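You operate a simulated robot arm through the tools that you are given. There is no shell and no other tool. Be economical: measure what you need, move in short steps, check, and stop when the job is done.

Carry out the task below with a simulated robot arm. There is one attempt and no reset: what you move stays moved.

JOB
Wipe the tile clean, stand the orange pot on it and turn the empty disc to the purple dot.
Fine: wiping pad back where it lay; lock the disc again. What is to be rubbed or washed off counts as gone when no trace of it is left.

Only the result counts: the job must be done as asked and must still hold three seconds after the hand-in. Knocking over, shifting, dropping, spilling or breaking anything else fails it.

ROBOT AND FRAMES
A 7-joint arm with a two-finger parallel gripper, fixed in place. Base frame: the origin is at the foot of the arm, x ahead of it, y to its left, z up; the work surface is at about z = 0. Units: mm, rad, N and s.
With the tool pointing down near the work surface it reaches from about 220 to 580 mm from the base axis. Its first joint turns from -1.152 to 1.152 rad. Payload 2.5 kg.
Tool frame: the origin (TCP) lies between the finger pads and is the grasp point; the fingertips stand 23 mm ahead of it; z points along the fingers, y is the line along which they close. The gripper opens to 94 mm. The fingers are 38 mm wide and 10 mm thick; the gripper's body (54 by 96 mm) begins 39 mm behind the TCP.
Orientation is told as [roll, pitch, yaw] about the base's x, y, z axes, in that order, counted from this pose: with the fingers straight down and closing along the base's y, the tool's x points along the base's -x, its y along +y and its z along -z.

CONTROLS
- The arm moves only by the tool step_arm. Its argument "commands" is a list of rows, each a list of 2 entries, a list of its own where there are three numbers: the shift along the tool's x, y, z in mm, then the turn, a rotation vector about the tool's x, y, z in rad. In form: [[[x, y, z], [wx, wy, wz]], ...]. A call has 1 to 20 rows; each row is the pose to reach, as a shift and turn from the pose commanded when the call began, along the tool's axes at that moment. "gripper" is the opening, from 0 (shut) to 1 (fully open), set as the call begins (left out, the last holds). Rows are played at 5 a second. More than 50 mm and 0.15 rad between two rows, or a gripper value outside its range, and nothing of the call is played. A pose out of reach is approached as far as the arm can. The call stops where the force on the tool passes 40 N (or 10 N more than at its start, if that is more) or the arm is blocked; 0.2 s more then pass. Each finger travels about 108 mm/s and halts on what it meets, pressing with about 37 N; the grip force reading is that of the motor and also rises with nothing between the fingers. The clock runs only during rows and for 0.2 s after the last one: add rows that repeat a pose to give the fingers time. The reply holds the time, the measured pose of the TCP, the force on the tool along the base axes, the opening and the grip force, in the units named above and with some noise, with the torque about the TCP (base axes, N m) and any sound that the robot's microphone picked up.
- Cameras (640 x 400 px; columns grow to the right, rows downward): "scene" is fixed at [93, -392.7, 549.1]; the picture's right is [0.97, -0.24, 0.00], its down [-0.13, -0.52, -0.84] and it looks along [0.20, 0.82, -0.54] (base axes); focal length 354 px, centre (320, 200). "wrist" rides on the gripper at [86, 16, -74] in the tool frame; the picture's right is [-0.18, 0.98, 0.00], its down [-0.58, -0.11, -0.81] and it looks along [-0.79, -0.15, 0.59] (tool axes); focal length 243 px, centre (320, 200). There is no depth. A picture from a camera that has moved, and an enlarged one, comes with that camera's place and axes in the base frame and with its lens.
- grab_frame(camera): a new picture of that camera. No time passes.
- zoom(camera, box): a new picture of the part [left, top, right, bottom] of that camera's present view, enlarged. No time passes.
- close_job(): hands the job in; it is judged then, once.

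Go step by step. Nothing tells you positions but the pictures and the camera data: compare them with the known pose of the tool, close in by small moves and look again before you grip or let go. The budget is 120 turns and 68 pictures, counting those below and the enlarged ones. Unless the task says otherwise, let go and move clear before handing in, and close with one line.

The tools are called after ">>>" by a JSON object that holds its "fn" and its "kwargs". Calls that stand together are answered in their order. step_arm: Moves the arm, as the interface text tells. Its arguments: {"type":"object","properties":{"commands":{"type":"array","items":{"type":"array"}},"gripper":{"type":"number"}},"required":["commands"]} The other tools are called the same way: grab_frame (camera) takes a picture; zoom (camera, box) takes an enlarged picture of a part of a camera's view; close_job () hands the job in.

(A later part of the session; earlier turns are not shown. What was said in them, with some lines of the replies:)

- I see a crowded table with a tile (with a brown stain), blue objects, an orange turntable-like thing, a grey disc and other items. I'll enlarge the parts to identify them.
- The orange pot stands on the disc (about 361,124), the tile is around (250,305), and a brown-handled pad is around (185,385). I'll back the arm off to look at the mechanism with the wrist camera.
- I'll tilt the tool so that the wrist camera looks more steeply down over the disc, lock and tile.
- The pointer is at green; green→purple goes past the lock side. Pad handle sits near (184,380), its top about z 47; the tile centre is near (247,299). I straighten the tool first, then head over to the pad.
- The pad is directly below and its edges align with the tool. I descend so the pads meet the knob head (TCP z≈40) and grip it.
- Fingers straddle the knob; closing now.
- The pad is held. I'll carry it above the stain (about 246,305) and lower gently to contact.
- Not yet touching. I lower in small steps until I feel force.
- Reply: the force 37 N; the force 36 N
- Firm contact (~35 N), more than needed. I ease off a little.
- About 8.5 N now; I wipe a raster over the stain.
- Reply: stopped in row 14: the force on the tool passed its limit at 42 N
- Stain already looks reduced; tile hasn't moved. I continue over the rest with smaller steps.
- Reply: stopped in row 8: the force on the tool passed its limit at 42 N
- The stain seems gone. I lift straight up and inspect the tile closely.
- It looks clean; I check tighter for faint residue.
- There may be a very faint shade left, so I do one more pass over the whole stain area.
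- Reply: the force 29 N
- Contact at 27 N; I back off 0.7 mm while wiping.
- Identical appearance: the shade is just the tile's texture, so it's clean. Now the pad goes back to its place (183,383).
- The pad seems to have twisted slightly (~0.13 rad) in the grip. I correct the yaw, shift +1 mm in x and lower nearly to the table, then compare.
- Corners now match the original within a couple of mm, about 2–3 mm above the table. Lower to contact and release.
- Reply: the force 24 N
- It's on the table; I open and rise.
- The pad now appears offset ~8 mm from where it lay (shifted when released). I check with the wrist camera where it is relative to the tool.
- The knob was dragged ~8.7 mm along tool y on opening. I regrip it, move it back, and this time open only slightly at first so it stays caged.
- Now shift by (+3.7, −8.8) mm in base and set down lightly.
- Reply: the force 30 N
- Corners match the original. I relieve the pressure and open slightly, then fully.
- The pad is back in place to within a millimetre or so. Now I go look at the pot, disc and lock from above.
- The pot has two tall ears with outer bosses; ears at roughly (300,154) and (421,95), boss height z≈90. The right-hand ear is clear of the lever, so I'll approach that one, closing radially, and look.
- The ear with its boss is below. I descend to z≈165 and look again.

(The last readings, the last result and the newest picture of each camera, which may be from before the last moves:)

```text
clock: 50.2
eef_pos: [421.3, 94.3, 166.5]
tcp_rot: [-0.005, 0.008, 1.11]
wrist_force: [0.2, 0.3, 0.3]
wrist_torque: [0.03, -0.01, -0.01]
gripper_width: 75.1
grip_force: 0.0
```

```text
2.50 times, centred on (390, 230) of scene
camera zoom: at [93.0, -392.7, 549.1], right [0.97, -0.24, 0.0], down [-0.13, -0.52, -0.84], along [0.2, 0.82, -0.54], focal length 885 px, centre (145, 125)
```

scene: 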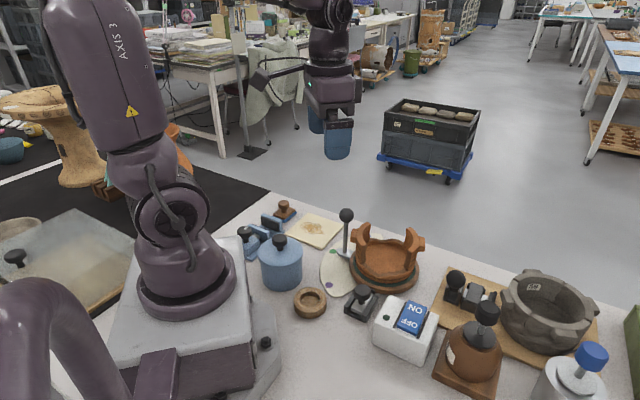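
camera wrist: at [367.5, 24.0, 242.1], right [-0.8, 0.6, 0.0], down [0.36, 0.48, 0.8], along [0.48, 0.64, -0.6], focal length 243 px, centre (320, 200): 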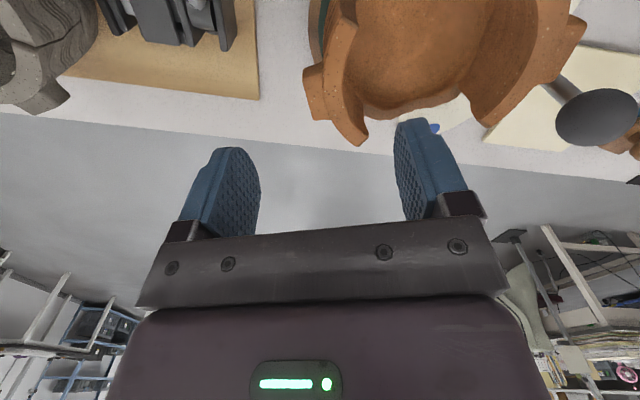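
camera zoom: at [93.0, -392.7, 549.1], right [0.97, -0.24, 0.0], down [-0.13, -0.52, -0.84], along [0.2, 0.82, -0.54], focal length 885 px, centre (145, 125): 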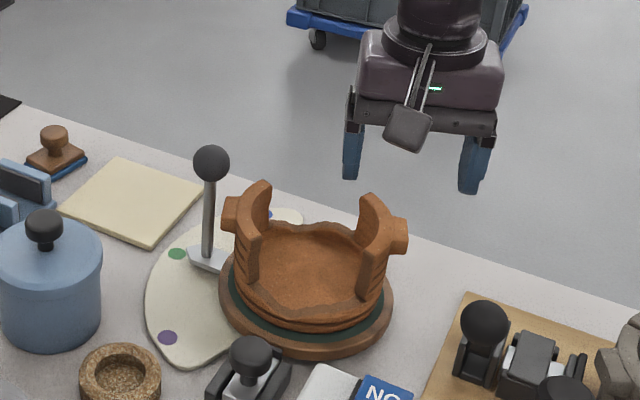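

I need a closer look at the ear's shape.

>>> {"fn": "zoom", "kwargs": {"camera": "wrist", "box": [260, 0, 460, 160]}}

>>> {"fn": "zoom", "kwargs": {"camera": "scene", "box": [355, 210, 425, 290]}}

```text
2.50 times, centred on (360, 80) of wrist
camera zoom: at [367.5, 24.0, 242.1], right [-0.8, 0.6, 0.0], down [0.36, 0.48, 0.8], along [0.48, 0.64, -0.6], focal length 606 px, centre (220, 500)
```

zoom: 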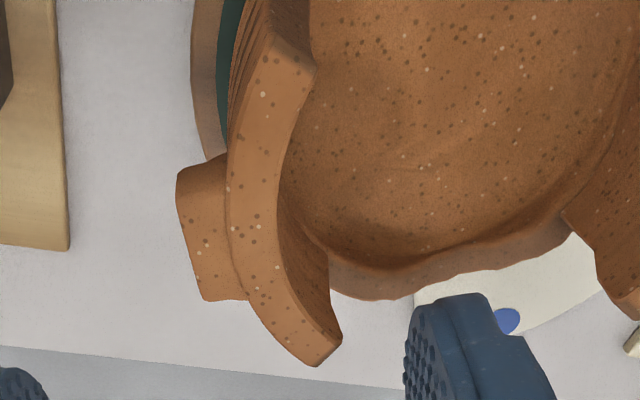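

```text
5.00 times, centred on (390, 250) of scene
camera zoom: at [93.0, -392.7, 549.1], right [0.97, -0.24, 0.0], down [-0.13, -0.52, -0.84], along [0.2, 0.82, -0.54], focal length 1770 px, centre (-30, -50)
```

zoom: 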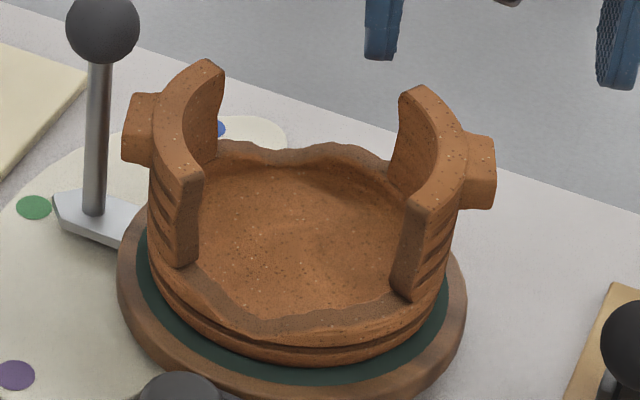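

Triangulated: pot centre (357,118), ear top z≈104, ear inner face at r≈52 and boss outer face at r≈74 along −25°. I lower to TCP (414,91.5,87) straddling the ear.

>>> {"fn": "step_arm", "kwargs": {"commands": [[[5.8, 5.3, 0], [0, 0, -0.027]], [[5.8, 5.3, 25], [0, 0, -0.027]], [[5.8, 5.3, 50], [0, 0, -0.027]], [[5.8, 5.3, 70], [0, 0, -0.027]], [[5.8, 5.3, 79], [0, 0, -0.027]], [[5.8, 5.3, 79], [0, 0, -0.027]]]}}

>>> {"fn": "grab_frame", "kwargs": {"camera": "wrist"}}

>>> {"fn": "zoom", "kwargs": {"camera": "scene", "box": [320, 180, 460, 300]}}

```text
clock: 51.6
eef_pos: [413.7, 91.2, 88.4]
tcp_rot: [-0.004, 0.008, 1.138]
wrist_force: [0.0, 0.3, 0.3]
wrist_torque: [0.03, 0.0, 0.02]
gripper_width: 75.1
grip_force: 0.0
```

```text
30 pictures are left
camera wrist: at [363.1, 19.2, 163.8], right [-0.81, 0.58, 0.0], down [0.34, 0.49, 0.8], along [0.47, 0.65, -0.6], focal length 243 px, centre (320, 200)
```

wrist: 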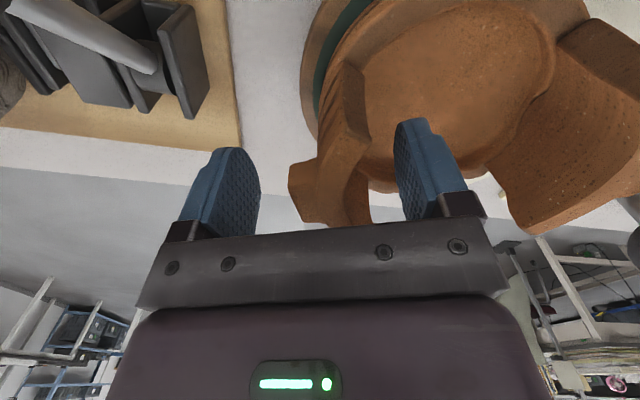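

```text
3.33 times, centred on (390, 240) of scene
camera zoom: at [93.0, -392.7, 549.1], right [0.97, -0.24, 0.0], down [-0.13, -0.52, -0.84], along [0.2, 0.82, -0.54], focal length 1180 px, centre (87, 67)
```

zoom: 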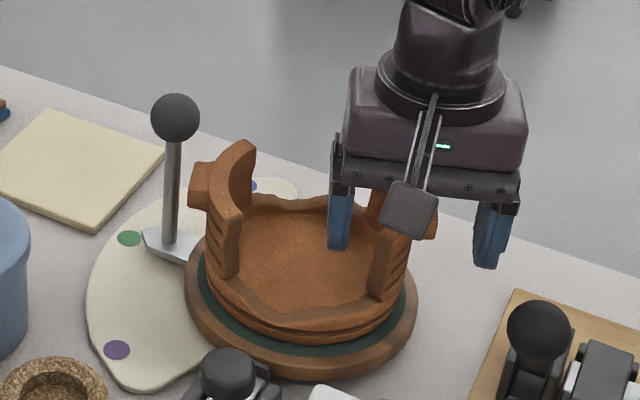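

The ear with boss sits between the fingers. Closing, then a small test lift.

>>> {"fn": "step_arm", "kwargs": {"commands": [[[0, 0, 0], [0, 0, 0]], [[0, 0, 0], [0, 0, 0]], [[0, 0, 0], [0, 0, 0]], [[0, 0, 0], [0, 0, 0]]], "gripper": 0.0}}

>>> {"fn": "step_arm", "kwargs": {"commands": [[[0, 0, -5], [0, 0, 0]], [[0, 0, -12], [0, 0, 0]], [[0, 0, -12], [0, 0, 0]]]}}

>>> {"fn": "zoom", "kwargs": {"camera": "scene", "box": [320, 180, 460, 300]}}

```text
clock: 52.6
eef_pos: [415.3, 92.7, 89.1]
tcp_rot: [-0.004, 0.007, 1.138]
wrist_force: [0.8, 5.7, 6.1]
wrist_torque: [0.51, 0.97, -0.57]
gripper_width: 28.4
grip_force: 37.0
```

```text
clock: 53.4
eef_pos: [414.4, 91.0, 100.2]
tcp_rot: [-0.002, 0.008, 1.138]
wrist_force: [-1.9, 1.1, -4.8]
wrist_torque: [-0.08, -0.21, 0.0]
gripper_width: 27.6
grip_force: 37.3
```

```text
3.33 times, centred on (390, 240) of scene
camera zoom: at [93.0, -392.7, 549.1], right [0.97, -0.24, 0.0], down [-0.13, -0.52, -0.84], along [0.2, 0.82, -0.54], focal length 1180 px, centre (87, 67)
```

zoom: 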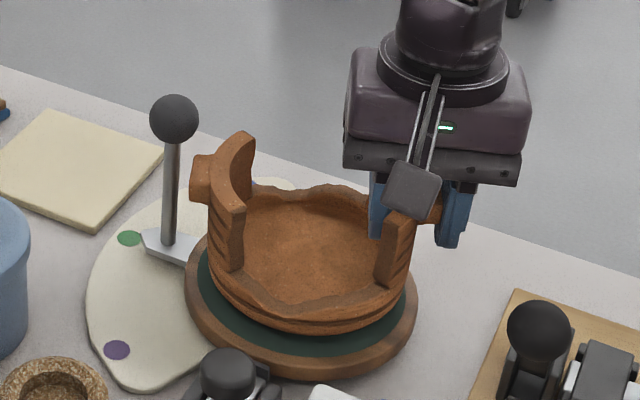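

The pot is lifted (≈0.5 kg) and stays level. I raise it well above the lever ball and carry it over the tile.

>>> {"fn": "step_arm", "kwargs": {"commands": [[[0, 0, -20], [0, 0, 0]], [[0, 0, -40], [0, 0, 0]], [[0, 0, -60], [0, 0, 0]], [[0, 0, -80], [0, 0, 0]], [[0, 0, -100], [0, 0, 0]], [[0, 0, -120], [0, 0, 0]], [[0, 0, -140], [0, 0, 0]], [[0, 0, -145], [0, 0, 0]], [[0, 0, -145], [0, 0, 0]]]}}

>>> {"fn": "step_arm", "kwargs": {"commands": [[[-9, 13, 0], [0, 0, 0]], [[-22, 32, 0], [0, 0, 0]], [[-34, 51, 0], [0, 0, 0]], [[-47, 70, 0], [0, 0, 0]], [[-60, 89, 0], [0, 0, 0]], [[-73, 108, 0], [0, 0, 0]], [[-86, 127, 0], [0, 0, 0]], [[-99, 146, 0], [0, 0, 0]], [[-110, 162, 0], [0, 0, 0]], [[-116, 171, 0], [0, 0, 0]], [[-118.7, 174.8, 0], [0, 0, 0]], [[-118.7, 174.8, 0], [0, 0, 0]]]}}

>>> {"fn": "zoom", "kwargs": {"camera": "scene", "box": [220, 100, 440, 300]}}

>>> {"fn": "grab_frame", "kwargs": {"camera": "wrist"}}

```text
clock: 55.4
eef_pos: [414.8, 95.3, 247.9]
tcp_rot: [-0.001, 0.006, 1.137]
wrist_force: [0.5, 0.5, -4.5]
wrist_torque: [-0.14, -0.26, 0.01]
gripper_width: 27.5
grip_force: 36.9
```

```text
clock: 58.0
eef_pos: [306.5, 273.6, 246.2]
tcp_rot: [-0.001, 0.007, 1.137]
wrist_force: [0.5, -1.1, -4.2]
wrist_torque: [-0.13, -0.24, 0.02]
gripper_width: 27.6
grip_force: 37.2
```

```text
2.00 times, centred on (330, 200) of scene
camera zoom: at [93.0, -392.7, 549.1], right [0.97, -0.24, 0.0], down [-0.13, -0.52, -0.84], along [0.2, 0.82, -0.54], focal length 708 px, centre (300, 200)
```

zoom: 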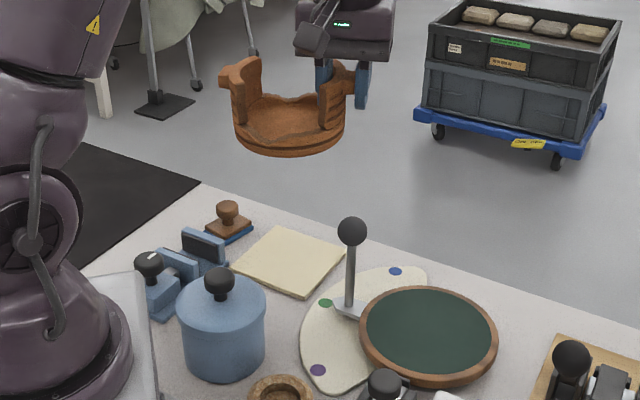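

```text
26 pictures are left
camera wrist: at [253.7, 201.9, 321.1], right [-0.81, 0.58, 0.0], down [0.34, 0.49, 0.8], along [0.47, 0.65, -0.6], focal length 243 px, centre (320, 200)
```

wrist: 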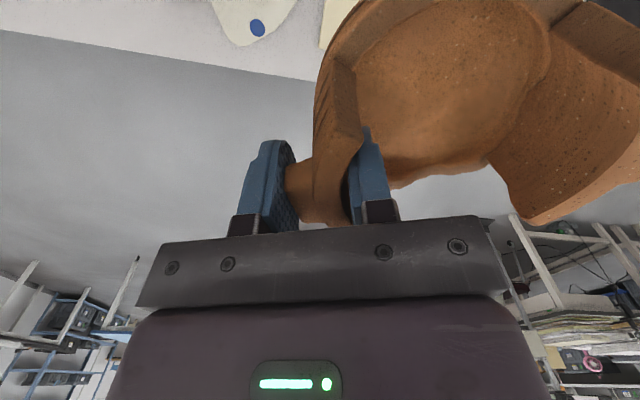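

The pot hangs over the tile, centred within a couple of mm (small correction −2,−2). I lower it to about 10 mm above and check.

>>> {"fn": "step_arm", "kwargs": {"commands": [[[2.6, 1, 20], [0, 0, 0]], [[2.6, 1, 45], [0, 0, 0]], [[2.6, 1, 70], [0, 0, 0]], [[2.6, 1, 95], [0, 0, 0]], [[2.6, 1, 120], [0, 0, 0]], [[2.6, 1, 140], [0, 0, 0]], [[2.6, 1, 155], [0, 0, 0]], [[2.6, 1, 155], [0, 0, 0]]]}}

>>> {"fn": "zoom", "kwargs": {"camera": "scene", "box": [220, 120, 400, 260]}}

```text
clock: 59.8
eef_pos: [303.7, 269.7, 89.4]
tcp_rot: [-0.002, 0.008, 1.138]
wrist_force: [-0.1, -0.3, -4.5]
wrist_torque: [-0.15, -0.24, 0.0]
gripper_width: 27.7
grip_force: 37.1
```

```text
2.86 times, centred on (310, 190) of scene
camera zoom: at [93.0, -392.7, 549.1], right [0.97, -0.24, 0.0], down [-0.13, -0.52, -0.84], along [0.2, 0.82, -0.54], focal length 1011 px, centre (349, 229)
```

zoom: 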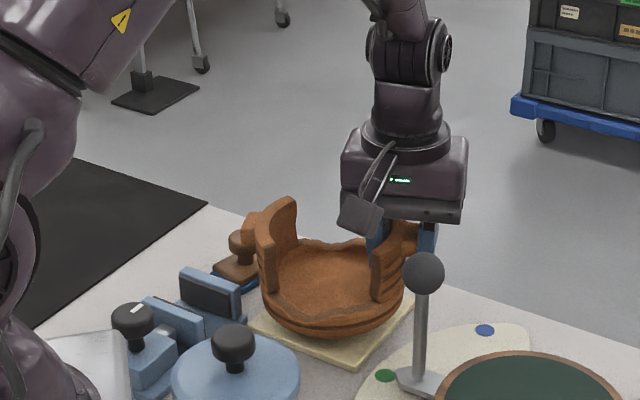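

Well placed and clear of neighbours. Lowering the last bit slowly.

>>> {"fn": "step_arm", "kwargs": {"commands": [[[0, 0, 2], [0, 0, 0]], [[0, 0, 4], [0, 0, 0]], [[0, 0, 6], [0, 0, 0]], [[0, 0, 6], [0, 0, 0]]]}}

>>> {"fn": "step_arm", "kwargs": {"commands": [[[0, 0, 1], [0, 0, 0]], [[0, 0, 2], [0, 0, 0]], [[0, 0, 3], [0, 0, 0]], [[0, 0, 3], [0, 0, 0]]]}}

```text
clock: 60.8
eef_pos: [303.0, 272.5, 84.2]
tcp_rot: [-0.001, 0.01, 1.138]
wrist_force: [-0.4, -0.6, -5.3]
wrist_torque: [-0.12, -0.18, 0.02]
gripper_width: 27.6
grip_force: 37.1
```

```text
clock: 61.8
eef_pos: [303.2, 272.1, 80.9]
tcp_rot: [-0.002, 0.009, 1.138]
wrist_force: [0.1, -0.2, -3.8]
wrist_torque: [-0.16, -0.23, 0.01]
gripper_width: 27.5
grip_force: 37.3
```

>>> {"fn": "step_arm", "kwargs": {"commands": [[[0, 0, 1], [0, 0, 0]], [[0, 0, 2], [0, 0, 0]], [[0, 0, 3], [0, 0, 0]], [[0, 0, 3], [0, 0, 0]]]}}

>>> {"fn": "step_arm", "kwargs": {"commands": [[[0, 0, 1], [0, 0, 0]], [[0, 0, 1], [0, 0, 0]]]}}

```text
clock: 62.8
eef_pos: [302.7, 270.7, 79.5]
tcp_rot: [-0.002, 0.009, 1.138]
wrist_force: [-0.1, -0.4, -4.4]
wrist_torque: [-0.12, -0.25, -0.02]
gripper_width: 27.5
grip_force: 36.6
```

```text
clock: 63.4
eef_pos: [303.8, 270.4, 78.0]
tcp_rot: [-0.003, 0.008, 1.139]
wrist_force: [-0.6, 0.5, -5.1]
wrist_torque: [-0.1, -0.22, 0.02]
gripper_width: 27.3
grip_force: 37.5
```

>>> {"fn": "step_arm", "kwargs": {"commands": [[[0, 0, 1], [0, 0, 0]], [[0, 0, 2], [0, 0, 0]], [[0, 0, 2], [0, 0, 0]]]}}

>>> {"fn": "step_arm", "kwargs": {"commands": [[[0, 0, 1], [0, 0, 0]], [[0, 0, 1], [0, 0, 0]]]}}

>>> {"fn": "zoom", "kwargs": {"camera": "scene", "box": [270, 160, 370, 240]}}

```text
clock: 64.2
eef_pos: [303.2, 269.2, 75.3]
tcp_rot: [-0.002, 0.01, 1.138]
wrist_force: [0.2, 0.3, -4.1]
wrist_torque: [-0.11, -0.24, 0.03]
gripper_width: 27.5
grip_force: 36.8
```

```text
clock: 64.8
eef_pos: [303.6, 270.5, 75.3]
tcp_rot: [-0.002, 0.009, 1.138]
wrist_force: [-0.2, -0.6, -4.9]
wrist_torque: [-0.11, -0.23, -0.01]
gripper_width: 27.6
grip_force: 37.0
```

```text
5.00 times, centred on (320, 200) of scene
camera zoom: at [93.0, -392.7, 549.1], right [0.97, -0.24, 0.0], down [-0.13, -0.52, -0.84], along [0.2, 0.82, -0.54], focal length 1770 px, centre (320, 200)
```

zoom: 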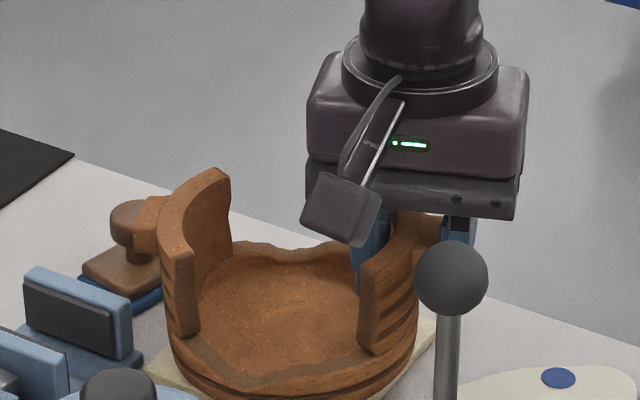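

Still in the air by a little; continue lowering in 1 mm steps.

>>> {"fn": "step_arm", "kwargs": {"commands": [[[0, 0, 1], [0, 0, 0]], [[0, 0, 2], [0, 0, 0]], [[0, 0, 2], [0, 0, 0]]]}}

>>> {"fn": "step_arm", "kwargs": {"commands": [[[0, 0, 1], [0, 0, 0]], [[0, 0, 2], [0, 0, 0]], [[0, 0, 2], [0, 0, 0]]]}}

```text
clock: 65.6
eef_pos: [302.8, 269.3, 72.2]
tcp_rot: [-0.002, 0.01, 1.138]
wrist_force: [-1.7, -1.4, 0.0]
wrist_torque: [0.04, 0.35, 0.27]
gripper_width: 27.7
grip_force: 37.4
```

```text
clock: 66.4
eef_pos: [304.3, 271.3, 70.7]
tcp_rot: [-0.004, 0.006, 1.136]
wrist_force: [3.4, -4.2, 9.2]
wrist_torque: [0.41, 0.92, 0.26]
gripper_width: 27.8
grip_force: 37.1
```

The pot stands on the tile. I open a little first, then fully, and rise.

>>> {"fn": "step_arm", "kwargs": {"commands": [[[0, 0, 0], [0, 0, 0]], [[0, 0, 0], [0, 0, 0]]], "gripper": 0.35}}

>>> {"fn": "step_arm", "kwargs": {"commands": [[[0, 0, 0], [0, 0, 0]], [[0, 0, 0], [0, 0, 0]], [[0, 0, 0], [0, 0, 0]]], "gripper": 0.7}}

>>> {"fn": "step_arm", "kwargs": {"commands": [[[0, 0, -20], [0, 0, 0]], [[0, 0, -50], [0, 0, 0]], [[0, 0, -90], [0, 0, 0]], [[0, 0, -130], [0, 0, 0]], [[0, 0, -160], [0, 0, 0]], [[0, 0, -160], [0, 0, 0]]]}}

>>> {"fn": "zoom", "kwargs": {"camera": "scene", "box": [260, 160, 420, 300]}}

```text
clock: 67.0
eef_pos: [303.2, 270.4, 70.6]
tcp_rot: [-0.003, 0.01, 1.138]
wrist_force: [0.2, -0.4, 0.1]
wrist_torque: [-0.01, 0.02, -0.01]
gripper_width: 33.2
grip_force: 0.0
```

```text
clock: 67.8
eef_pos: [302.7, 269.4, 70.6]
tcp_rot: [-0.003, 0.009, 1.139]
wrist_force: [0.3, 0.1, 0.6]
wrist_torque: [-0.01, 0.0, 0.0]
gripper_width: 65.9
grip_force: 0.1
```

```text
clock: 69.2
eef_pos: [302.5, 275.8, 228.3]
tcp_rot: [-0.003, 0.009, 1.138]
wrist_force: [-0.1, 0.2, -0.5]
wrist_torque: [-0.02, 0.0, 0.01]
gripper_width: 65.9
grip_force: 0.1
```

```text
2.86 times, centred on (340, 230) of scene
camera zoom: at [93.0, -392.7, 549.1], right [0.97, -0.24, 0.0], down [-0.13, -0.52, -0.84], along [0.2, 0.82, -0.54], focal length 1011 px, centre (263, 114)
```

zoom: 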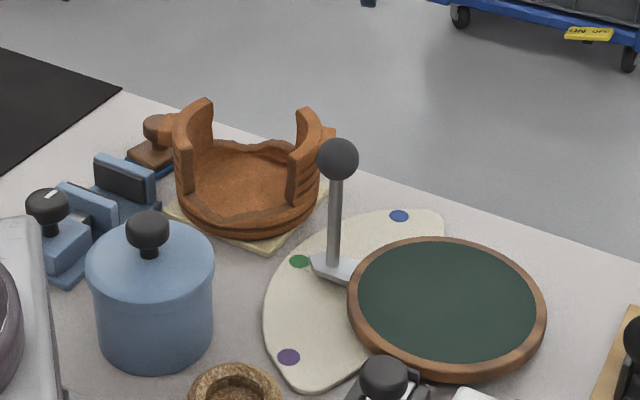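

The pot stands centred on the tile. Next: inspect the lock near (284,50).

>>> {"fn": "step_arm", "kwargs": {"commands": [[[24, -6, 0], [0, 0, 0.13]], [[48, -13, 0], [0, 0, 0.26]], [[72, -19, 0], [0, 0, 0.39]], [[96, -26, 0], [0, 0, 0.52]], [[120, -32, 0], [0, 0, 0.65]], [[144, -39, 0], [0, 0, 0.78]], [[168, -45, 0], [0, 0, 0.91]], [[192, -52, 0], [0, 0, 1.04]], [[216, -58, 0], [0, 0, 1.138]], [[216, -58, 0], [0, 0, 1.138]]]}}

>>> {"fn": "step_arm", "kwargs": {"commands": [[[0, 0, 0], [0, 0.14, 0]], [[0, 0, 0], [0, 0.28, 0]], [[0, 0, 0], [0, 0.42, 0]], [[0, 0, 0], [0, 0.56, 0]], [[0, 0, 0], [0, 0.65, 0]], [[0, 0, 0], [0, 0.65, 0]]]}}

>>> {"fn": "grab_frame", "kwargs": {"camera": "wrist"}}

```text
clock: 71.4
eef_pos: [266.9, 51.0, 231.8]
tcp_rot: [-0.009, 0.002, -0.002]
wrist_force: [-0.8, -0.4, -0.7]
wrist_torque: [0.02, 0.0, 0.0]
gripper_width: 65.8
grip_force: 0.1
```

```text
clock: 72.8
eef_pos: [266.1, 50.4, 232.4]
tcp_rot: [-0.012, 0.653, -0.008]
wrist_force: [-1.0, 0.3, 0.1]
wrist_torque: [-0.03, 0.0, 0.0]
gripper_width: 65.6
grip_force: 0.0
```

```text
22 pictures are left
camera wrist: at [241.2, 67.7, 344.3], right [0.15, 0.98, -0.12], down [0.95, -0.11, 0.29], along [0.27, -0.16, -0.95], focal length 243 px, centre (320, 200)
```

wrist: 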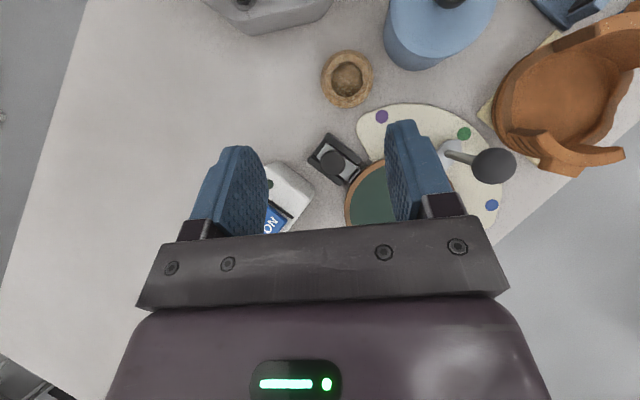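

>>> {"fn": "zoom", "kwargs": {"camera": "wrist", "box": [290, 120, 390, 200]}}

>>> {"fn": "zoom", "kwargs": {"camera": "scene", "box": [325, 270, 405, 330]}}

```text
5.00 times, centred on (340, 160) of wrist
camera zoom: at [241.2, 67.7, 344.3], right [0.15, 0.98, -0.12], down [0.95, -0.11, 0.29], along [0.27, -0.16, -0.95], focal length 1213 px, centre (220, 400)
```

zoom: 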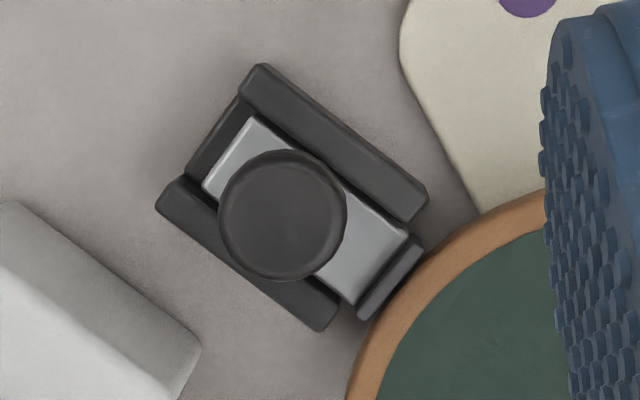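

```text
6.67 times, centred on (365, 300) of scene
camera zoom: at [93.0, -392.7, 549.1], right [0.97, -0.24, 0.0], down [-0.13, -0.52, -0.84], along [0.2, 0.82, -0.54], focal length 2360 px, centre (20, -467)
```

zoom: 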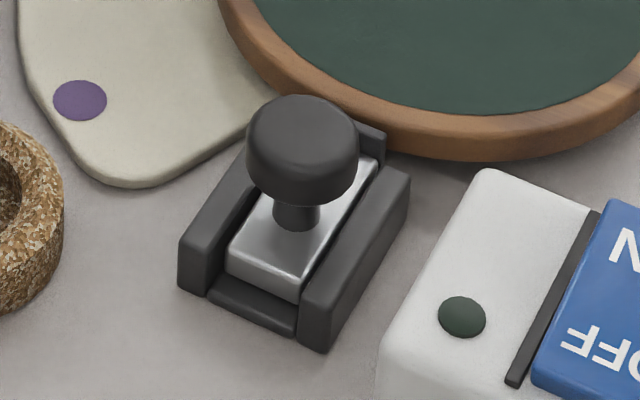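

The lock is a sliding brake pressing on the disc's rim; the knob (head about (281,41), z≈44) is forward = locked. I'll grip the knob along the slide direction (46°) and pull it back.

>>> {"fn": "step_arm", "kwargs": {"commands": [[[0, 0, 0], [0, -0.14, 0]], [[0, 0, 0], [0, -0.28, 0]], [[0, 0, 0], [0, -0.42, 0]], [[0, 0, 0], [0, -0.56, 0]], [[0, 0, 0], [0, -0.652, 0]], [[0, 0, 0], [0, -0.652, 0]]], "gripper": 0.5}}

>>> {"fn": "step_arm", "kwargs": {"commands": [[[-3, -2, 20], [0, 0, 0.14]], [[-6, -4, 40], [0, 0, 0.28]], [[-9, -6, 60], [0, 0, 0.42]], [[-12, -8, 80], [0, 0, 0.56]], [[-14, -10, 100], [0, 0, 0.7]], [[-14, -10, 135], [0, 0, 0.77]], [[-14, -10, 135], [0, 0, 0.77]]]}}

>>> {"fn": "grab_frame", "kwargs": {"camera": "wrist"}}

```text
clock: 74.2
eef_pos: [264.8, 49.7, 232.6]
tcp_rot: [-0.009, -0.003, 0.0]
wrist_force: [-0.2, -0.3, 0.3]
wrist_torque: [0.02, 0.01, 0.02]
gripper_width: 46.9
grip_force: 0.0
```

```text
clock: 75.8
eef_pos: [277.9, 41.9, 95.2]
tcp_rot: [-0.006, -0.008, -0.771]
wrist_force: [-0.5, 0.3, -0.1]
wrist_torque: [0.0, 0.02, 0.02]
gripper_width: 46.9
grip_force: 0.1
```

```text
19 pictures are left
camera wrist: at [227.6, 113.2, 169.9], right [0.82, 0.58, 0.0], down [0.34, -0.48, 0.81], along [0.47, -0.66, -0.59], focal length 243 px, centre (320, 200)
```

wrist: 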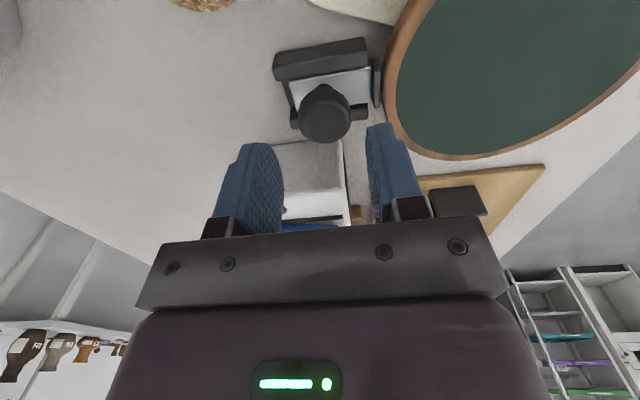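

Knob is ~3 mm ahead of the tool centre. I correct, descend to z≈47 and close on it.

>>> {"fn": "step_arm", "kwargs": {"commands": [[[0, 3, 15], [0, 0, 0]], [[0, 3, 30], [0, 0, 0]], [[0, 3, 42], [0, 0, 0]], [[0, 3, 48], [0, 0, 0]], [[0, 3, 48], [0, 0, 0]]]}}

>>> {"fn": "step_arm", "kwargs": {"commands": [[[0, 0, 0], [0, 0, 0]], [[0, 0, 0], [0, 0, 0]], [[0, 0, 0], [0, 0, 0]]], "gripper": 0.0}}

```text
clock: 77.0
eef_pos: [282.5, 43.0, 49.8]
tcp_rot: [-0.008, -0.007, -0.769]
wrist_force: [-0.8, -0.1, 0.0]
wrist_torque: [-0.06, -0.02, -0.01]
gripper_width: 47.0
grip_force: 0.0
```

```text
clock: 77.8
eef_pos: [279.9, 43.7, 49.0]
tcp_rot: [-0.006, -0.006, -0.772]
wrist_force: [-2.7, -3.5, -4.9]
wrist_torque: [-0.05, 0.05, 0.04]
gripper_width: 31.4
grip_force: 45.4
```

Gripped (31 mm, knob width). I pull the slide back along −y of the tool.

>>> {"fn": "step_arm", "kwargs": {"commands": [[[0, -4, 0], [0, 0, 0]], [[0, -8, 0], [0, 0, 0]], [[0, -12, 0], [0, 0, 0]], [[0, -12, 0], [0, 0, 0]]]}}

>>> {"fn": "zoom", "kwargs": {"camera": "scene", "box": [315, 250, 415, 330]}}

```text
clock: 78.8
eef_pos: [272.8, 33.9, 49.7]
tcp_rot: [-0.009, -0.005, -0.77]
wrist_force: [0.7, -2.6, -39.2]
wrist_torque: [0.0, 0.06, 0.14]
gripper_width: 31.4
grip_force: 44.7
```

```text
5.00 times, centred on (365, 290) of scene
camera zoom: at [93.1, -392.7, 549.1], right [0.97, -0.24, 0.0], down [-0.13, -0.52, -0.84], along [0.2, 0.82, -0.54], focal length 1770 px, centre (95, -250)
```

zoom: 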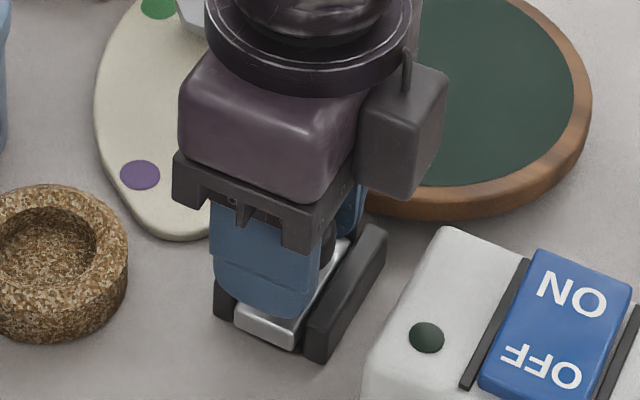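

The slide moved back ~12 mm to its end stop, but there's a vertical strain of −39 N; I ease down slightly and then release carefully.

>>> {"fn": "step_arm", "kwargs": {"commands": [[[0, 0, 0.7], [0, 0, 0]], [[0, 0.5, 1.4], [0, 0, 0]], [[0, 0.5, 1.4], [0, 0, 0]]]}}

```text
clock: 79.6
eef_pos: [273.9, 36.2, 50.3]
tcp_rot: [-0.005, -0.004, -0.77]
wrist_force: [-8.0, 6.4, 8.3]
wrist_torque: [0.18, 0.32, -0.27]
gripper_width: 31.4
grip_force: 44.9
```

Strain gone. Open and rise, then inspect.

>>> {"fn": "step_arm", "kwargs": {"commands": [[[0, 0, 0], [0, 0, 0]], [[0, 0, 0], [0, 0, 0]]], "gripper": 0.38}}

>>> {"fn": "step_arm", "kwargs": {"commands": [[[0, 0, 0], [0, 0, 0]], [[0, 0, -30], [0, 0, 0]], [[0, 0, -60], [0, 0, 0]], [[0, 0, -100], [0, 0, 0]], [[0, 0, -140], [0, 0, 0]], [[0, 0, -140], [0, 0, 0]]], "gripper": 0.48}}

>>> {"fn": "zoom", "kwargs": {"camera": "scene", "box": [315, 220, 435, 320]}}

```text
clock: 80.2
eef_pos: [275.0, 33.9, 49.5]
tcp_rot: [-0.004, -0.007, -0.769]
wrist_force: [-0.3, 0.1, 0.0]
wrist_torque: [0.0, -0.04, 0.0]
gripper_width: 35.7
grip_force: 0.0
```

```text
clock: 81.6
eef_pos: [273.5, 35.1, 190.2]
tcp_rot: [-0.006, -0.006, -0.77]
wrist_force: [-0.6, -0.3, 0.0]
wrist_torque: [0.01, -0.02, -0.01]
gripper_width: 45.0
grip_force: 0.1
```

```text
4.00 times, centred on (375, 270) of scene
camera zoom: at [93.0, -392.7, 549.1], right [0.97, -0.24, 0.0], down [-0.13, -0.52, -0.84], along [0.2, 0.82, -0.54], focal length 1416 px, centre (100, -80)
```

zoom: 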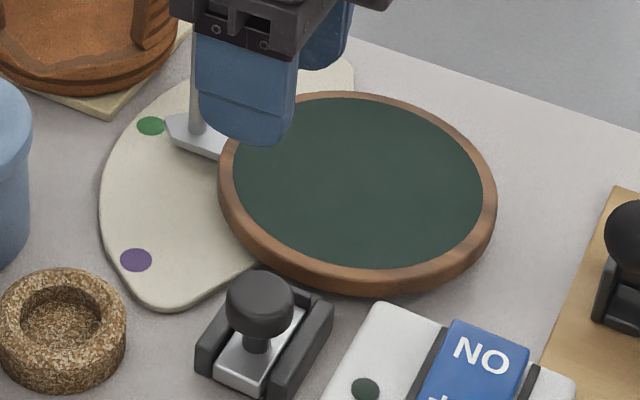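

Unlocked: the brake has left the rim. Next I move above the lever ball (about (296,198), z≈112), with fingers closing along the tangent.

>>> {"fn": "step_arm", "kwargs": {"commands": [[[16, 22, 0], [0, 0, 0.02]], [[32, 44, 0], [0, 0, 0.04]], [[48, 66, 0], [0, 0, 0.06]], [[65, 88, 0], [0, 0, 0.085]], [[81, 110, 0], [0, 0, 0.085]], [[97, 132.7, 0], [0, 0, 0.085]], [[97, 132.7, 0], [0, 0, 0.085]]], "gripper": 0.65}}

>>> {"fn": "grab_frame", "kwargs": {"camera": "wrist"}}

>>> {"fn": "zoom", "kwargs": {"camera": "scene", "box": [280, 150, 440, 290]}}

```text
clock: 83.2
eef_pos: [296.4, 196.2, 186.9]
tcp_rot: [-0.007, -0.008, -0.856]
wrist_force: [0.0, -0.1, -0.2]
wrist_torque: [0.0, -0.01, -0.02]
gripper_width: 61.0
grip_force: 0.0
```

```text
16 pictures are left
camera wrist: at [251.8, 271.5, 260.5], right [0.86, 0.51, 0.0], down [0.3, -0.5, 0.81], along [0.41, -0.7, -0.59], focal length 243 px, centre (320, 200)
```

wrist: 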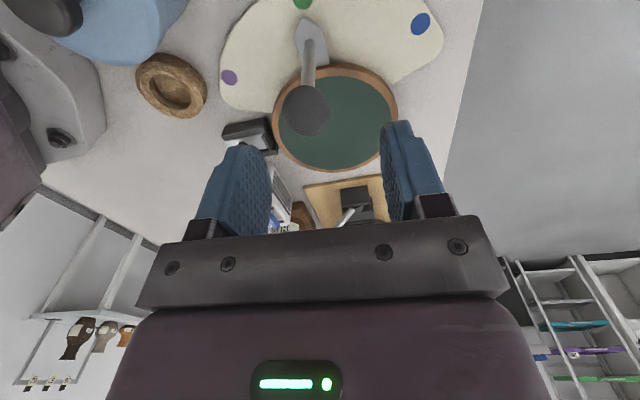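

```text
2.86 times, centred on (360, 220) of scene
camera zoom: at [93.0, -392.7, 549.1], right [0.97, -0.24, 0.0], down [-0.13, -0.52, -0.84], along [0.2, 0.82, -0.54], focal length 1011 px, centre (206, 143)
```

zoom: 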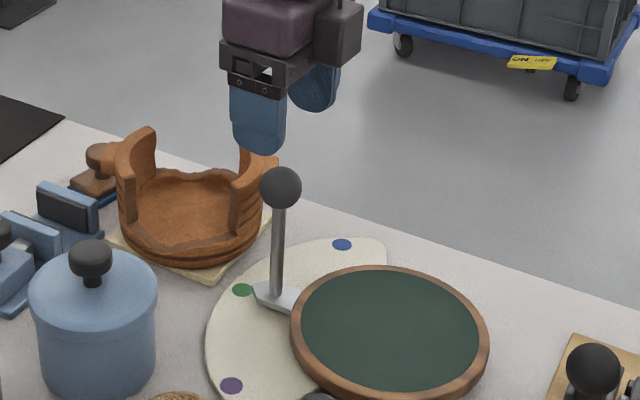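

Two-view triangulation puts the ball at about (290,186), z≈121. I descend around it and close.

>>> {"fn": "step_arm", "kwargs": {"commands": [[[-3.7, -11.3, 15], [0, 0, 0]], [[-3.7, -11.3, 35], [0, 0, 0]], [[-3.7, -11.3, 55], [0, 0, 0]], [[-3.7, -11.3, 66], [0, 0, 0]], [[-3.7, -11.3, 66], [0, 0, 0]]]}}

>>> {"fn": "step_arm", "kwargs": {"commands": [[[0, 0, 0], [0, 0, 0]], [[0, 0, 0], [0, 0, 0]], [[0, 0, 0], [0, 0, 0]]], "gripper": 0.36}}

>>> {"fn": "zoom", "kwargs": {"camera": "wrist", "box": [200, 60, 440, 260]}}

```text
clock: 84.4
eef_pos: [290.8, 187.7, 119.1]
tcp_rot: [-0.006, -0.005, -0.856]
wrist_force: [0.8, -0.5, 0.4]
wrist_torque: [0.01, 0.01, 0.0]
gripper_width: 61.1
grip_force: 0.0
```

```text
clock: 85.2
eef_pos: [289.7, 186.2, 120.4]
tcp_rot: [-0.006, -0.006, -0.855]
wrist_force: [-0.5, 0.0, 0.2]
wrist_torque: [0.0, -0.03, 0.0]
gripper_width: 33.8
grip_force: 0.1
```

```text
2.00 times, centred on (320, 160) of wrist
camera zoom: at [244.5, 262.4, 193.8], right [0.86, 0.51, 0.0], down [0.3, -0.5, 0.81], along [0.41, -0.7, -0.59], focal length 485 px, centre (320, 280)
```

zoom: 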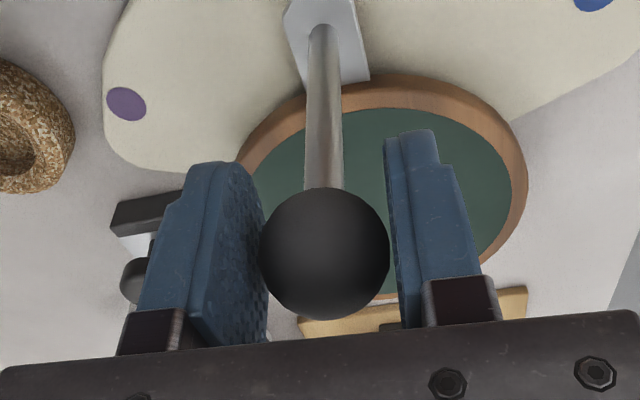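

The ball is caged between the fingers. I swing it along the arc (about centre (362,119)), first 25°.

>>> {"fn": "step_arm", "kwargs": {"commands": [[[-0.5, -4.3, 0], [0, 0, -0.044]], [[-1.24, -8.5, 0], [0, 0, -0.087]], [[-2.2, -12.7, 0], [0, 0, -0.131]], [[-3.22, -16.9, 0], [0, 0, -0.175]], [[-4.5, -21, 0], [0, 0, -0.218]], [[-5.91, -25.06, 0], [0, 0, -0.262]], [[-9.31, -32.96, 0], [0, 0, -0.349]], [[-13.39, -40.53, 0], [0, 0, -0.436]], [[-13.39, -40.53, 0], [0, 0, -0.436]]]}}

>>> {"fn": "zoom", "kwargs": {"camera": "wrist", "box": [160, 0, 480, 260]}}

```text
clock: 87.2
eef_pos: [269.5, 150.4, 122.4]
tcp_rot: [-0.007, -0.004, -0.416]
wrist_force: [-0.5, 0.0, 0.0]
wrist_torque: [0.0, 0.0, -0.04]
gripper_width: 34.1
grip_force: 0.0
```

```text
1.54 times, centred on (320, 130) of wrist
camera zoom: at [195.7, 200.2, 196.1], right [0.57, 0.82, -0.01], down [0.49, -0.33, 0.81], along [0.66, -0.46, -0.59], focal length 373 px, centre (320, 308)
```

zoom: 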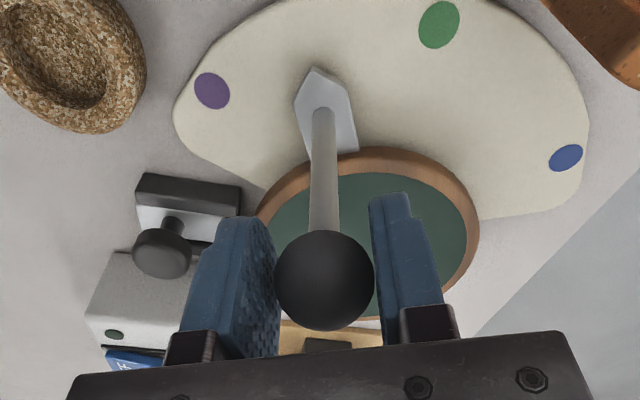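

Moving freely; pointer is halfway. I continue to purple.

>>> {"fn": "step_arm", "kwargs": {"commands": [[[-0.5, -4.3, 0], [0, 0, -0.044]], [[-1.24, -8.5, 0], [0, 0, -0.087]], [[-3.22, -16.9, 0], [0, 0, -0.175]], [[-5.91, -25.06, 0], [0, 0, -0.262]], [[-9.31, -32.96, 0], [0, 0, -0.349]], [[-12.1, -38.3, 0], [0, 0, -0.41]], [[-12.1, -38.3, 0], [0, 0, -0.41]]]}}

>>> {"fn": "zoom", "kwargs": {"camera": "wrist", "box": [160, 0, 480, 260]}}

```text
clock: 88.8
eef_pos: [264.2, 110.5, 122.3]
tcp_rot: [-0.008, -0.001, -0.007]
wrist_force: [-0.3, -0.1, -0.4]
wrist_torque: [0.05, 0.03, 0.01]
gripper_width: 34.0
grip_force: 0.0
```

```text
1.54 times, centred on (320, 130) of wrist
camera zoom: at [176.8, 127.3, 196.6], right [0.19, 0.98, -0.01], down [0.58, -0.11, 0.81], along [0.79, -0.16, -0.59], focal length 373 px, centre (320, 308)
```

zoom: 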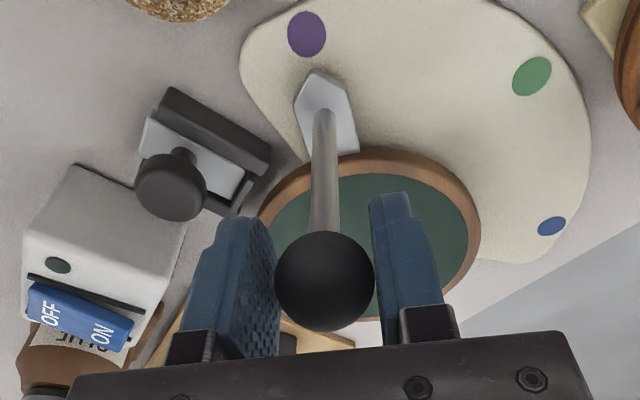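

The pointer lines up with the purple dot (both at ≈184.6°). I release the ball and rise, then verify.

>>> {"fn": "step_arm", "kwargs": {"commands": [[[0, 0, 0], [0, 0, 0]], [[0, 0, 0], [0, 0, 0]], [[0, 0, -20], [0, 0, 0]], [[0, 0, -50], [0, 0, 0]], [[0, 0, -80], [0, 0, 0]], [[0, 0, -80], [0, 0, 0]]], "gripper": 0.55}}

>>> {"fn": "zoom", "kwargs": {"camera": "scene", "box": [310, 200, 430, 320]}}

```text
clock: 90.2
eef_pos: [264.3, 110.8, 203.8]
tcp_rot: [-0.009, 0.0, -0.009]
wrist_force: [-0.1, -0.4, -0.4]
wrist_torque: [-0.02, 0.01, -0.02]
gripper_width: 51.5
grip_force: 0.1
```

```text
3.33 times, centred on (370, 260) of scene
camera zoom: at [93.0, -392.7, 549.1], right [0.97, -0.24, 0.0], down [-0.13, -0.52, -0.84], along [0.2, 0.82, -0.54], focal length 1180 px, centre (153, 0)
```

zoom: 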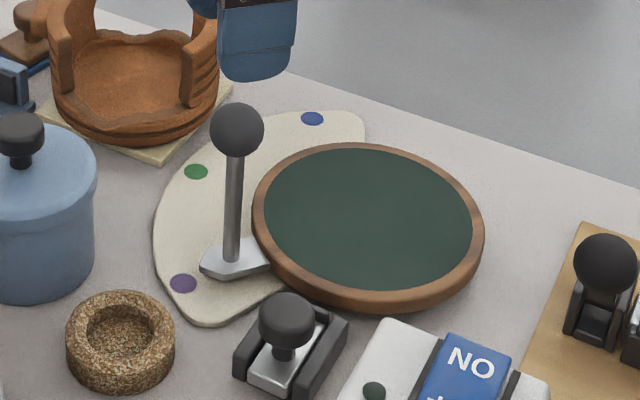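

Pointer is at purple, consistent with how it sat at green before. Now back to the lock knob (now ≈(273.5,35)) to push it forward.

>>> {"fn": "step_arm", "kwargs": {"commands": [[[-2, -15, 0], [0, 0, 0.13]], [[-4, -30, 0], [0, 0, 0.26]], [[-6, -45, 0], [0, 0, 0.39]], [[-8, -60, 0], [0, 0, 0.52]], [[-9.9, -75.2, 0], [0, 0, 0.65]], [[-9.9, -75.2, 20], [0, 0, 0.761]], [[-9.9, -75.2, 60], [0, 0, 0.761]], [[-9.9, -75.2, 105], [0, 0, 0.761]], [[-9.9, -75.2, 105], [0, 0, 0.761]]], "gripper": 0.48}}

>>> {"fn": "grab_frame", "kwargs": {"camera": "wrist"}}

```text
clock: 92.2
eef_pos: [274.8, 32.5, 98.0]
tcp_rot: [-0.005, -0.006, -0.772]
wrist_force: [0.6, 0.0, 0.9]
wrist_torque: [-0.02, -0.04, 0.0]
gripper_width: 44.9
grip_force: 0.0
```

```text
10 pictures are left
camera wrist: at [223.0, 104.7, 172.4], right [0.82, 0.58, 0.0], down [0.34, -0.48, 0.81], along [0.47, -0.66, -0.59], focal length 243 px, centre (320, 200)
```

wrist: 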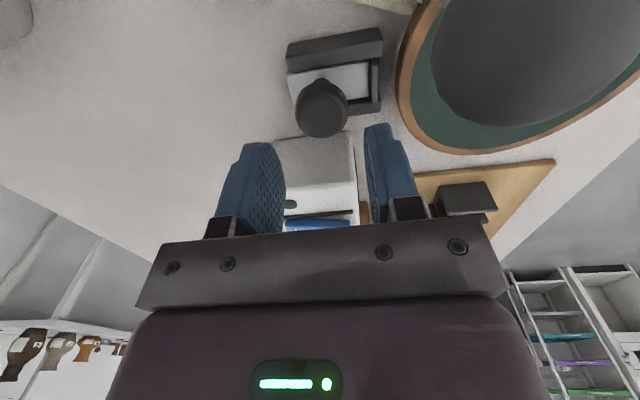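

The knob is centred, but at this yaw the wrist camera would come too close to the lever ball when lowered. I raise a bit and turn to yaw +0.8 so the camera is on the free side, gripping across the slide.

>>> {"fn": "step_arm", "kwargs": {"commands": [[[0, 0, -30], [0, 0, 0]], [[0, 0, -30], [0, 0, -0.145]], [[0, 0, -30], [0, 0, -0.29]], [[0, 0, -30], [0, 0, -0.435]], [[0, 0, -30], [0, 0, -0.58]], [[0, 0, -30], [0, 0, -0.725]], [[0, 0, -30], [0, 0, -0.87]], [[0, 0, -30], [0, 0, -1.015]], [[0, 0, -30], [0, 0, -1.16]], [[0, 0, -30], [0, 0, -1.305]], [[0, 0, -30], [0, 0, -1.45]], [[0, 0, -20], [0, 0, -1.572]], [[0, 0, 0], [0, 0, -1.572]], [[0, 0, 0], [0, 0, -1.572]]], "gripper": 0.42}}

>>> {"fn": "grab_frame", "kwargs": {"camera": "wrist"}}

```text
clock: 95.2
eef_pos: [273.6, 33.9, 98.7]
tcp_rot: [-0.006, 0.006, 0.803]
wrist_force: [-0.6, 0.3, 0.5]
wrist_torque: [0.01, -0.02, -0.03]
gripper_width: 39.8
grip_force: 0.1
```

```text
9 pictures are left
camera wrist: at [201.3, -17.5, 172.5], right [-0.58, 0.82, -0.01], down [0.48, 0.35, 0.8], along [0.66, 0.46, -0.59], focal length 243 px, centre (320, 200)
```

wrist: 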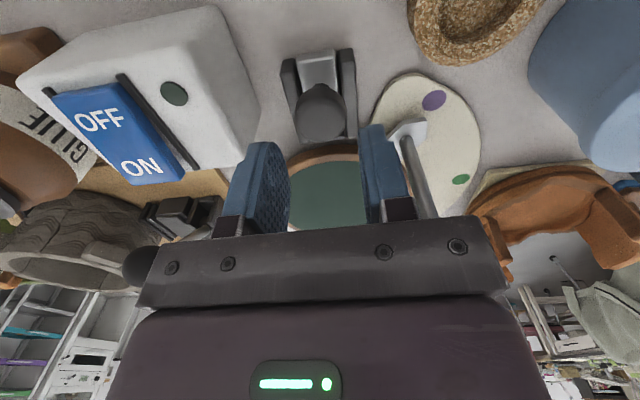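

The body would pass close to the ball if I gripped here, so instead I'll close the fingers and push the knob forward from behind.

>>> {"fn": "step_arm", "kwargs": {"commands": [[[15, 0, 0], [0, 0, 0]], [[30, 0, 0], [0, 0, 0]], [[45, 0, 0], [0, 0, 0]], [[45, 0, 15], [0, 0, 0]], [[45, 0, 30], [0, 0, 0]], [[45, 0, 46], [0, 0, 0]], [[45, 0, 46], [0, 0, 0]]], "gripper": 0.0}}

>>> {"fn": "zoom", "kwargs": {"camera": "scene", "box": [300, 210, 420, 330]}}

```text
clock: 96.8
eef_pos: [242.1, 2.1, 53.2]
tcp_rot: [-0.007, 0.006, 0.801]
wrist_force: [-0.2, 0.3, -0.5]
wrist_torque: [-0.03, -0.01, -0.01]
gripper_width: 0.4
grip_force: 36.8
```

```text
3.33 times, centred on (360, 270) of scene
camera zoom: at [93.0, -392.7, 549.1], right [0.97, -0.24, 0.0], down [-0.13, -0.52, -0.84], along [0.2, 0.82, -0.54], focal length 1180 px, centre (187, -33)
```

zoom: 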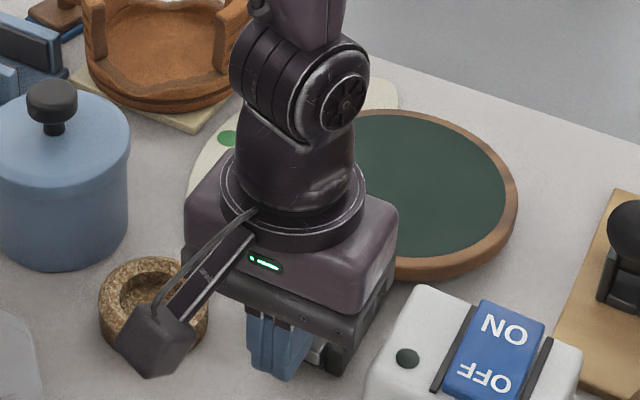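

Fingers are behind the knob with everything clear. Pushing forward along the slide.

>>> {"fn": "step_arm", "kwargs": {"commands": [[[-3, 0, 0], [0, 0, 0]], [[-6, 0, 0], [0, 0, 0]], [[-9, 0, 0], [0, 0, 0]], [[-12, 0, 0], [0, 0, 0]], [[-14, 0, 0], [0, 0, 0]], [[-16, 0, 0], [0, 0, 0]], [[-16, 0, 0], [0, 0, 0]]]}}

>>> {"fn": "step_arm", "kwargs": {"commands": [[[-1, 0, 0], [0, 0, 0]], [[-2, 0, 0], [0, 0, 0]], [[-3, 0, 0], [0, 0, 0]], [[-4, 0, 0], [0, 0, 0]], [[-4, 0, 0], [0, 0, 0]]]}}

```text
clock: 98.4
eef_pos: [253.1, 14.3, 53.5]
tcp_rot: [-0.008, 0.005, 0.802]
wrist_force: [0.0, -0.1, 0.7]
wrist_torque: [-0.02, -0.01, -0.01]
gripper_width: 0.0
grip_force: 36.9
```

```text
clock: 99.6
eef_pos: [255.4, 17.9, 51.8]
tcp_rot: [-0.007, 0.004, 0.801]
wrist_force: [0.0, 0.4, -0.8]
wrist_torque: [0.0, 0.01, -0.02]
gripper_width: 0.1
grip_force: 36.5
```

No resistance so far; continue in 1 mm steps until it stops.

>>> {"fn": "step_arm", "kwargs": {"commands": [[[-1, 0, 0], [0, 0, 0]], [[-2, 0, 0], [0, 0, 0]], [[-3, 0, 0], [0, 0, 0]], [[-4, 0, 0], [0, 0, 0]], [[-4, 0, 0], [0, 0, 0]]]}}

>>> {"fn": "zoom", "kwargs": {"camera": "wrist", "box": [220, 0, 420, 160]}}

```text
clock: 100.8
eef_pos: [257.0, 17.4, 51.5]
tcp_rot: [-0.004, 0.012, 0.799]
wrist_force: [-14.7, -16.2, 10.1]
wrist_torque: [-0.06, 0.07, -0.04]
gripper_width: 0.0
grip_force: 37.0
```

```text
2.50 times, centred on (320, 80) of wrist
camera zoom: at [184.7, -33.1, 127.0], right [-0.58, 0.82, -0.01], down [0.49, 0.35, 0.8], along [0.66, 0.46, -0.6], focal length 606 px, centre (320, 500)
```

zoom: 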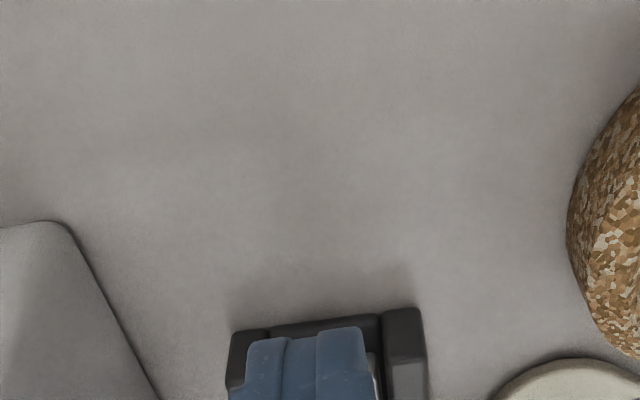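

Resistance ≈22 N at the expected position. I press slightly more to seat it, then retreat and look.

>>> {"fn": "step_arm", "kwargs": {"commands": [[[-1, 0, 0], [0, 0, 0]], [[-2, 0, 0], [0, 0, 0]], [[-2, 0, 0], [0, 0, 0]]]}}

>>> {"fn": "step_arm", "kwargs": {"commands": [[[8, 0, 0], [0, 0, 0]], [[20, 0, 0], [0, 0, 0]], [[20, 0, -30], [0, 0, 0]], [[20, 0, -70], [0, 0, 0]], [[30, -20, -110], [0, 0, 0]], [[40, -50, -140], [0, 0, 0]], [[40, -50, -140], [0, 0, 0]]]}}

>>> {"fn": "zoom", "kwargs": {"camera": "scene", "box": [320, 220, 420, 320]}}

```text
clock: 101.6
eef_pos: [256.1, 17.4, 51.7]
tcp_rot: [-0.004, 0.016, 0.795]
wrist_force: [-16.2, -30.4, -2.9]
wrist_torque: [-0.22, 0.46, -0.24]
gripper_width: 0.2
grip_force: 36.9
```

```text
clock: 103.2
eef_pos: [269.8, -41.3, 192.1]
tcp_rot: [-0.008, 0.006, 0.801]
wrist_force: [0.5, 0.6, 0.3]
wrist_torque: [0.02, 0.01, -0.02]
gripper_width: 0.0
grip_force: 36.4
```

```text
4.00 times, centred on (370, 270) of scene
camera zoom: at [93.0, -392.7, 549.1], right [0.97, -0.24, 0.0], down [-0.13, -0.52, -0.84], along [0.2, 0.82, -0.54], focal length 1416 px, centre (120, -80)
```

zoom: 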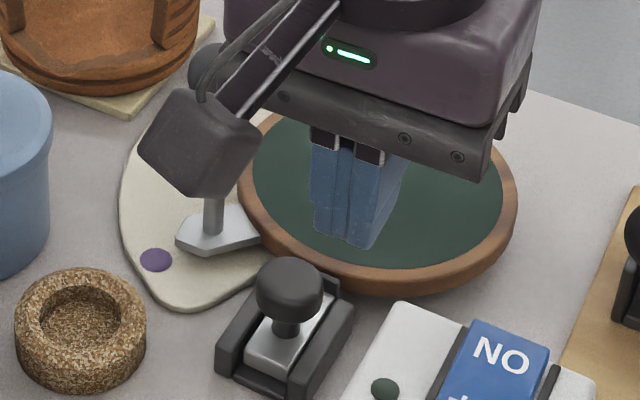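

Looks like the original locked position; I compare using the same crop as the original.

>>> {"fn": "zoom", "kwargs": {"camera": "scene", "box": [325, 270, 405, 330]}}

```text
6.67 times, centred on (365, 300) of scene
camera zoom: at [93.0, -392.7, 549.1], right [0.97, -0.24, 0.0], down [-0.13, -0.52, -0.84], along [0.2, 0.82, -0.54], focal length 2360 px, centre (20, -467)
```

zoom: 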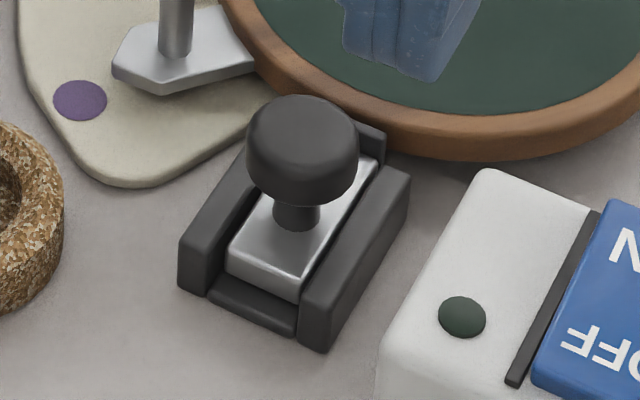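

The lock is exactly as originally locked, and the pointer is at purple. I rise clear and take a final overview.

>>> {"fn": "step_arm", "kwargs": {"commands": [[[0, 0, -40], [0, 0, 0]], [[0, 0, -80], [0, 0, 0]], [[0, -30, -110], [0, 0, 0]], [[0, -30, -110], [0, 0, 0]]], "gripper": 0.5}}

>>> {"fn": "grab_frame", "kwargs": {"camera": "scene"}}

>>> {"fn": "zoom", "kwargs": {"camera": "scene", "box": [220, 180, 440, 320]}}

```text
clock: 104.2
eef_pos: [289.2, -60.4, 301.1]
tcp_rot: [-0.007, 0.005, 0.8]
wrist_force: [0.1, 0.6, 0.6]
wrist_torque: [0.02, 0.04, 0.02]
gripper_width: 47.2
grip_force: 0.1
```

```text
4 pictures are left
```

scene: 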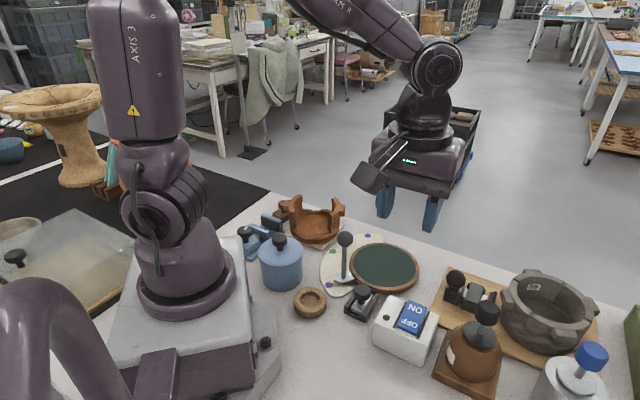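

```text
2.86 times, centred on (330, 250) of scene
camera zoom: at [93.0, -392.7, 549.1], right [0.97, -0.24, 0.0], down [-0.13, -0.52, -0.84], along [0.2, 0.82, -0.54], focal length 1011 px, centre (291, 57)
```

zoom: 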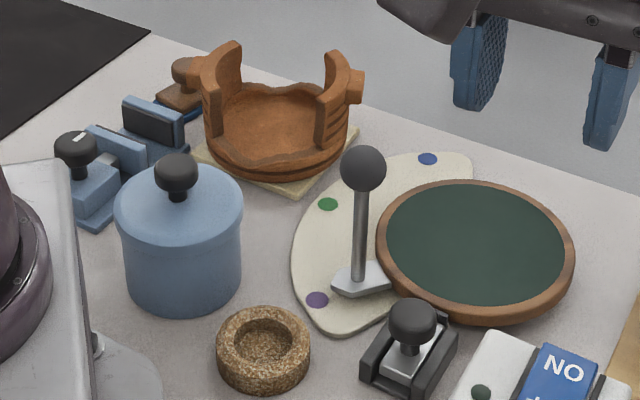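

Everything is in place: the tile is clean with the pot on it, the pad is back, the disc is at purple and locked, and nothing else has moved. I'm handing in.

>>> {"fn": "close_job", "kwargs": {}}

```text
The job is handed in.
```

I wiped the tile until no stain showed, stood the orange pot on it, turned the empty disc to the purple dot and locked it again, and put the pad back within a few millimetres of where it lay.
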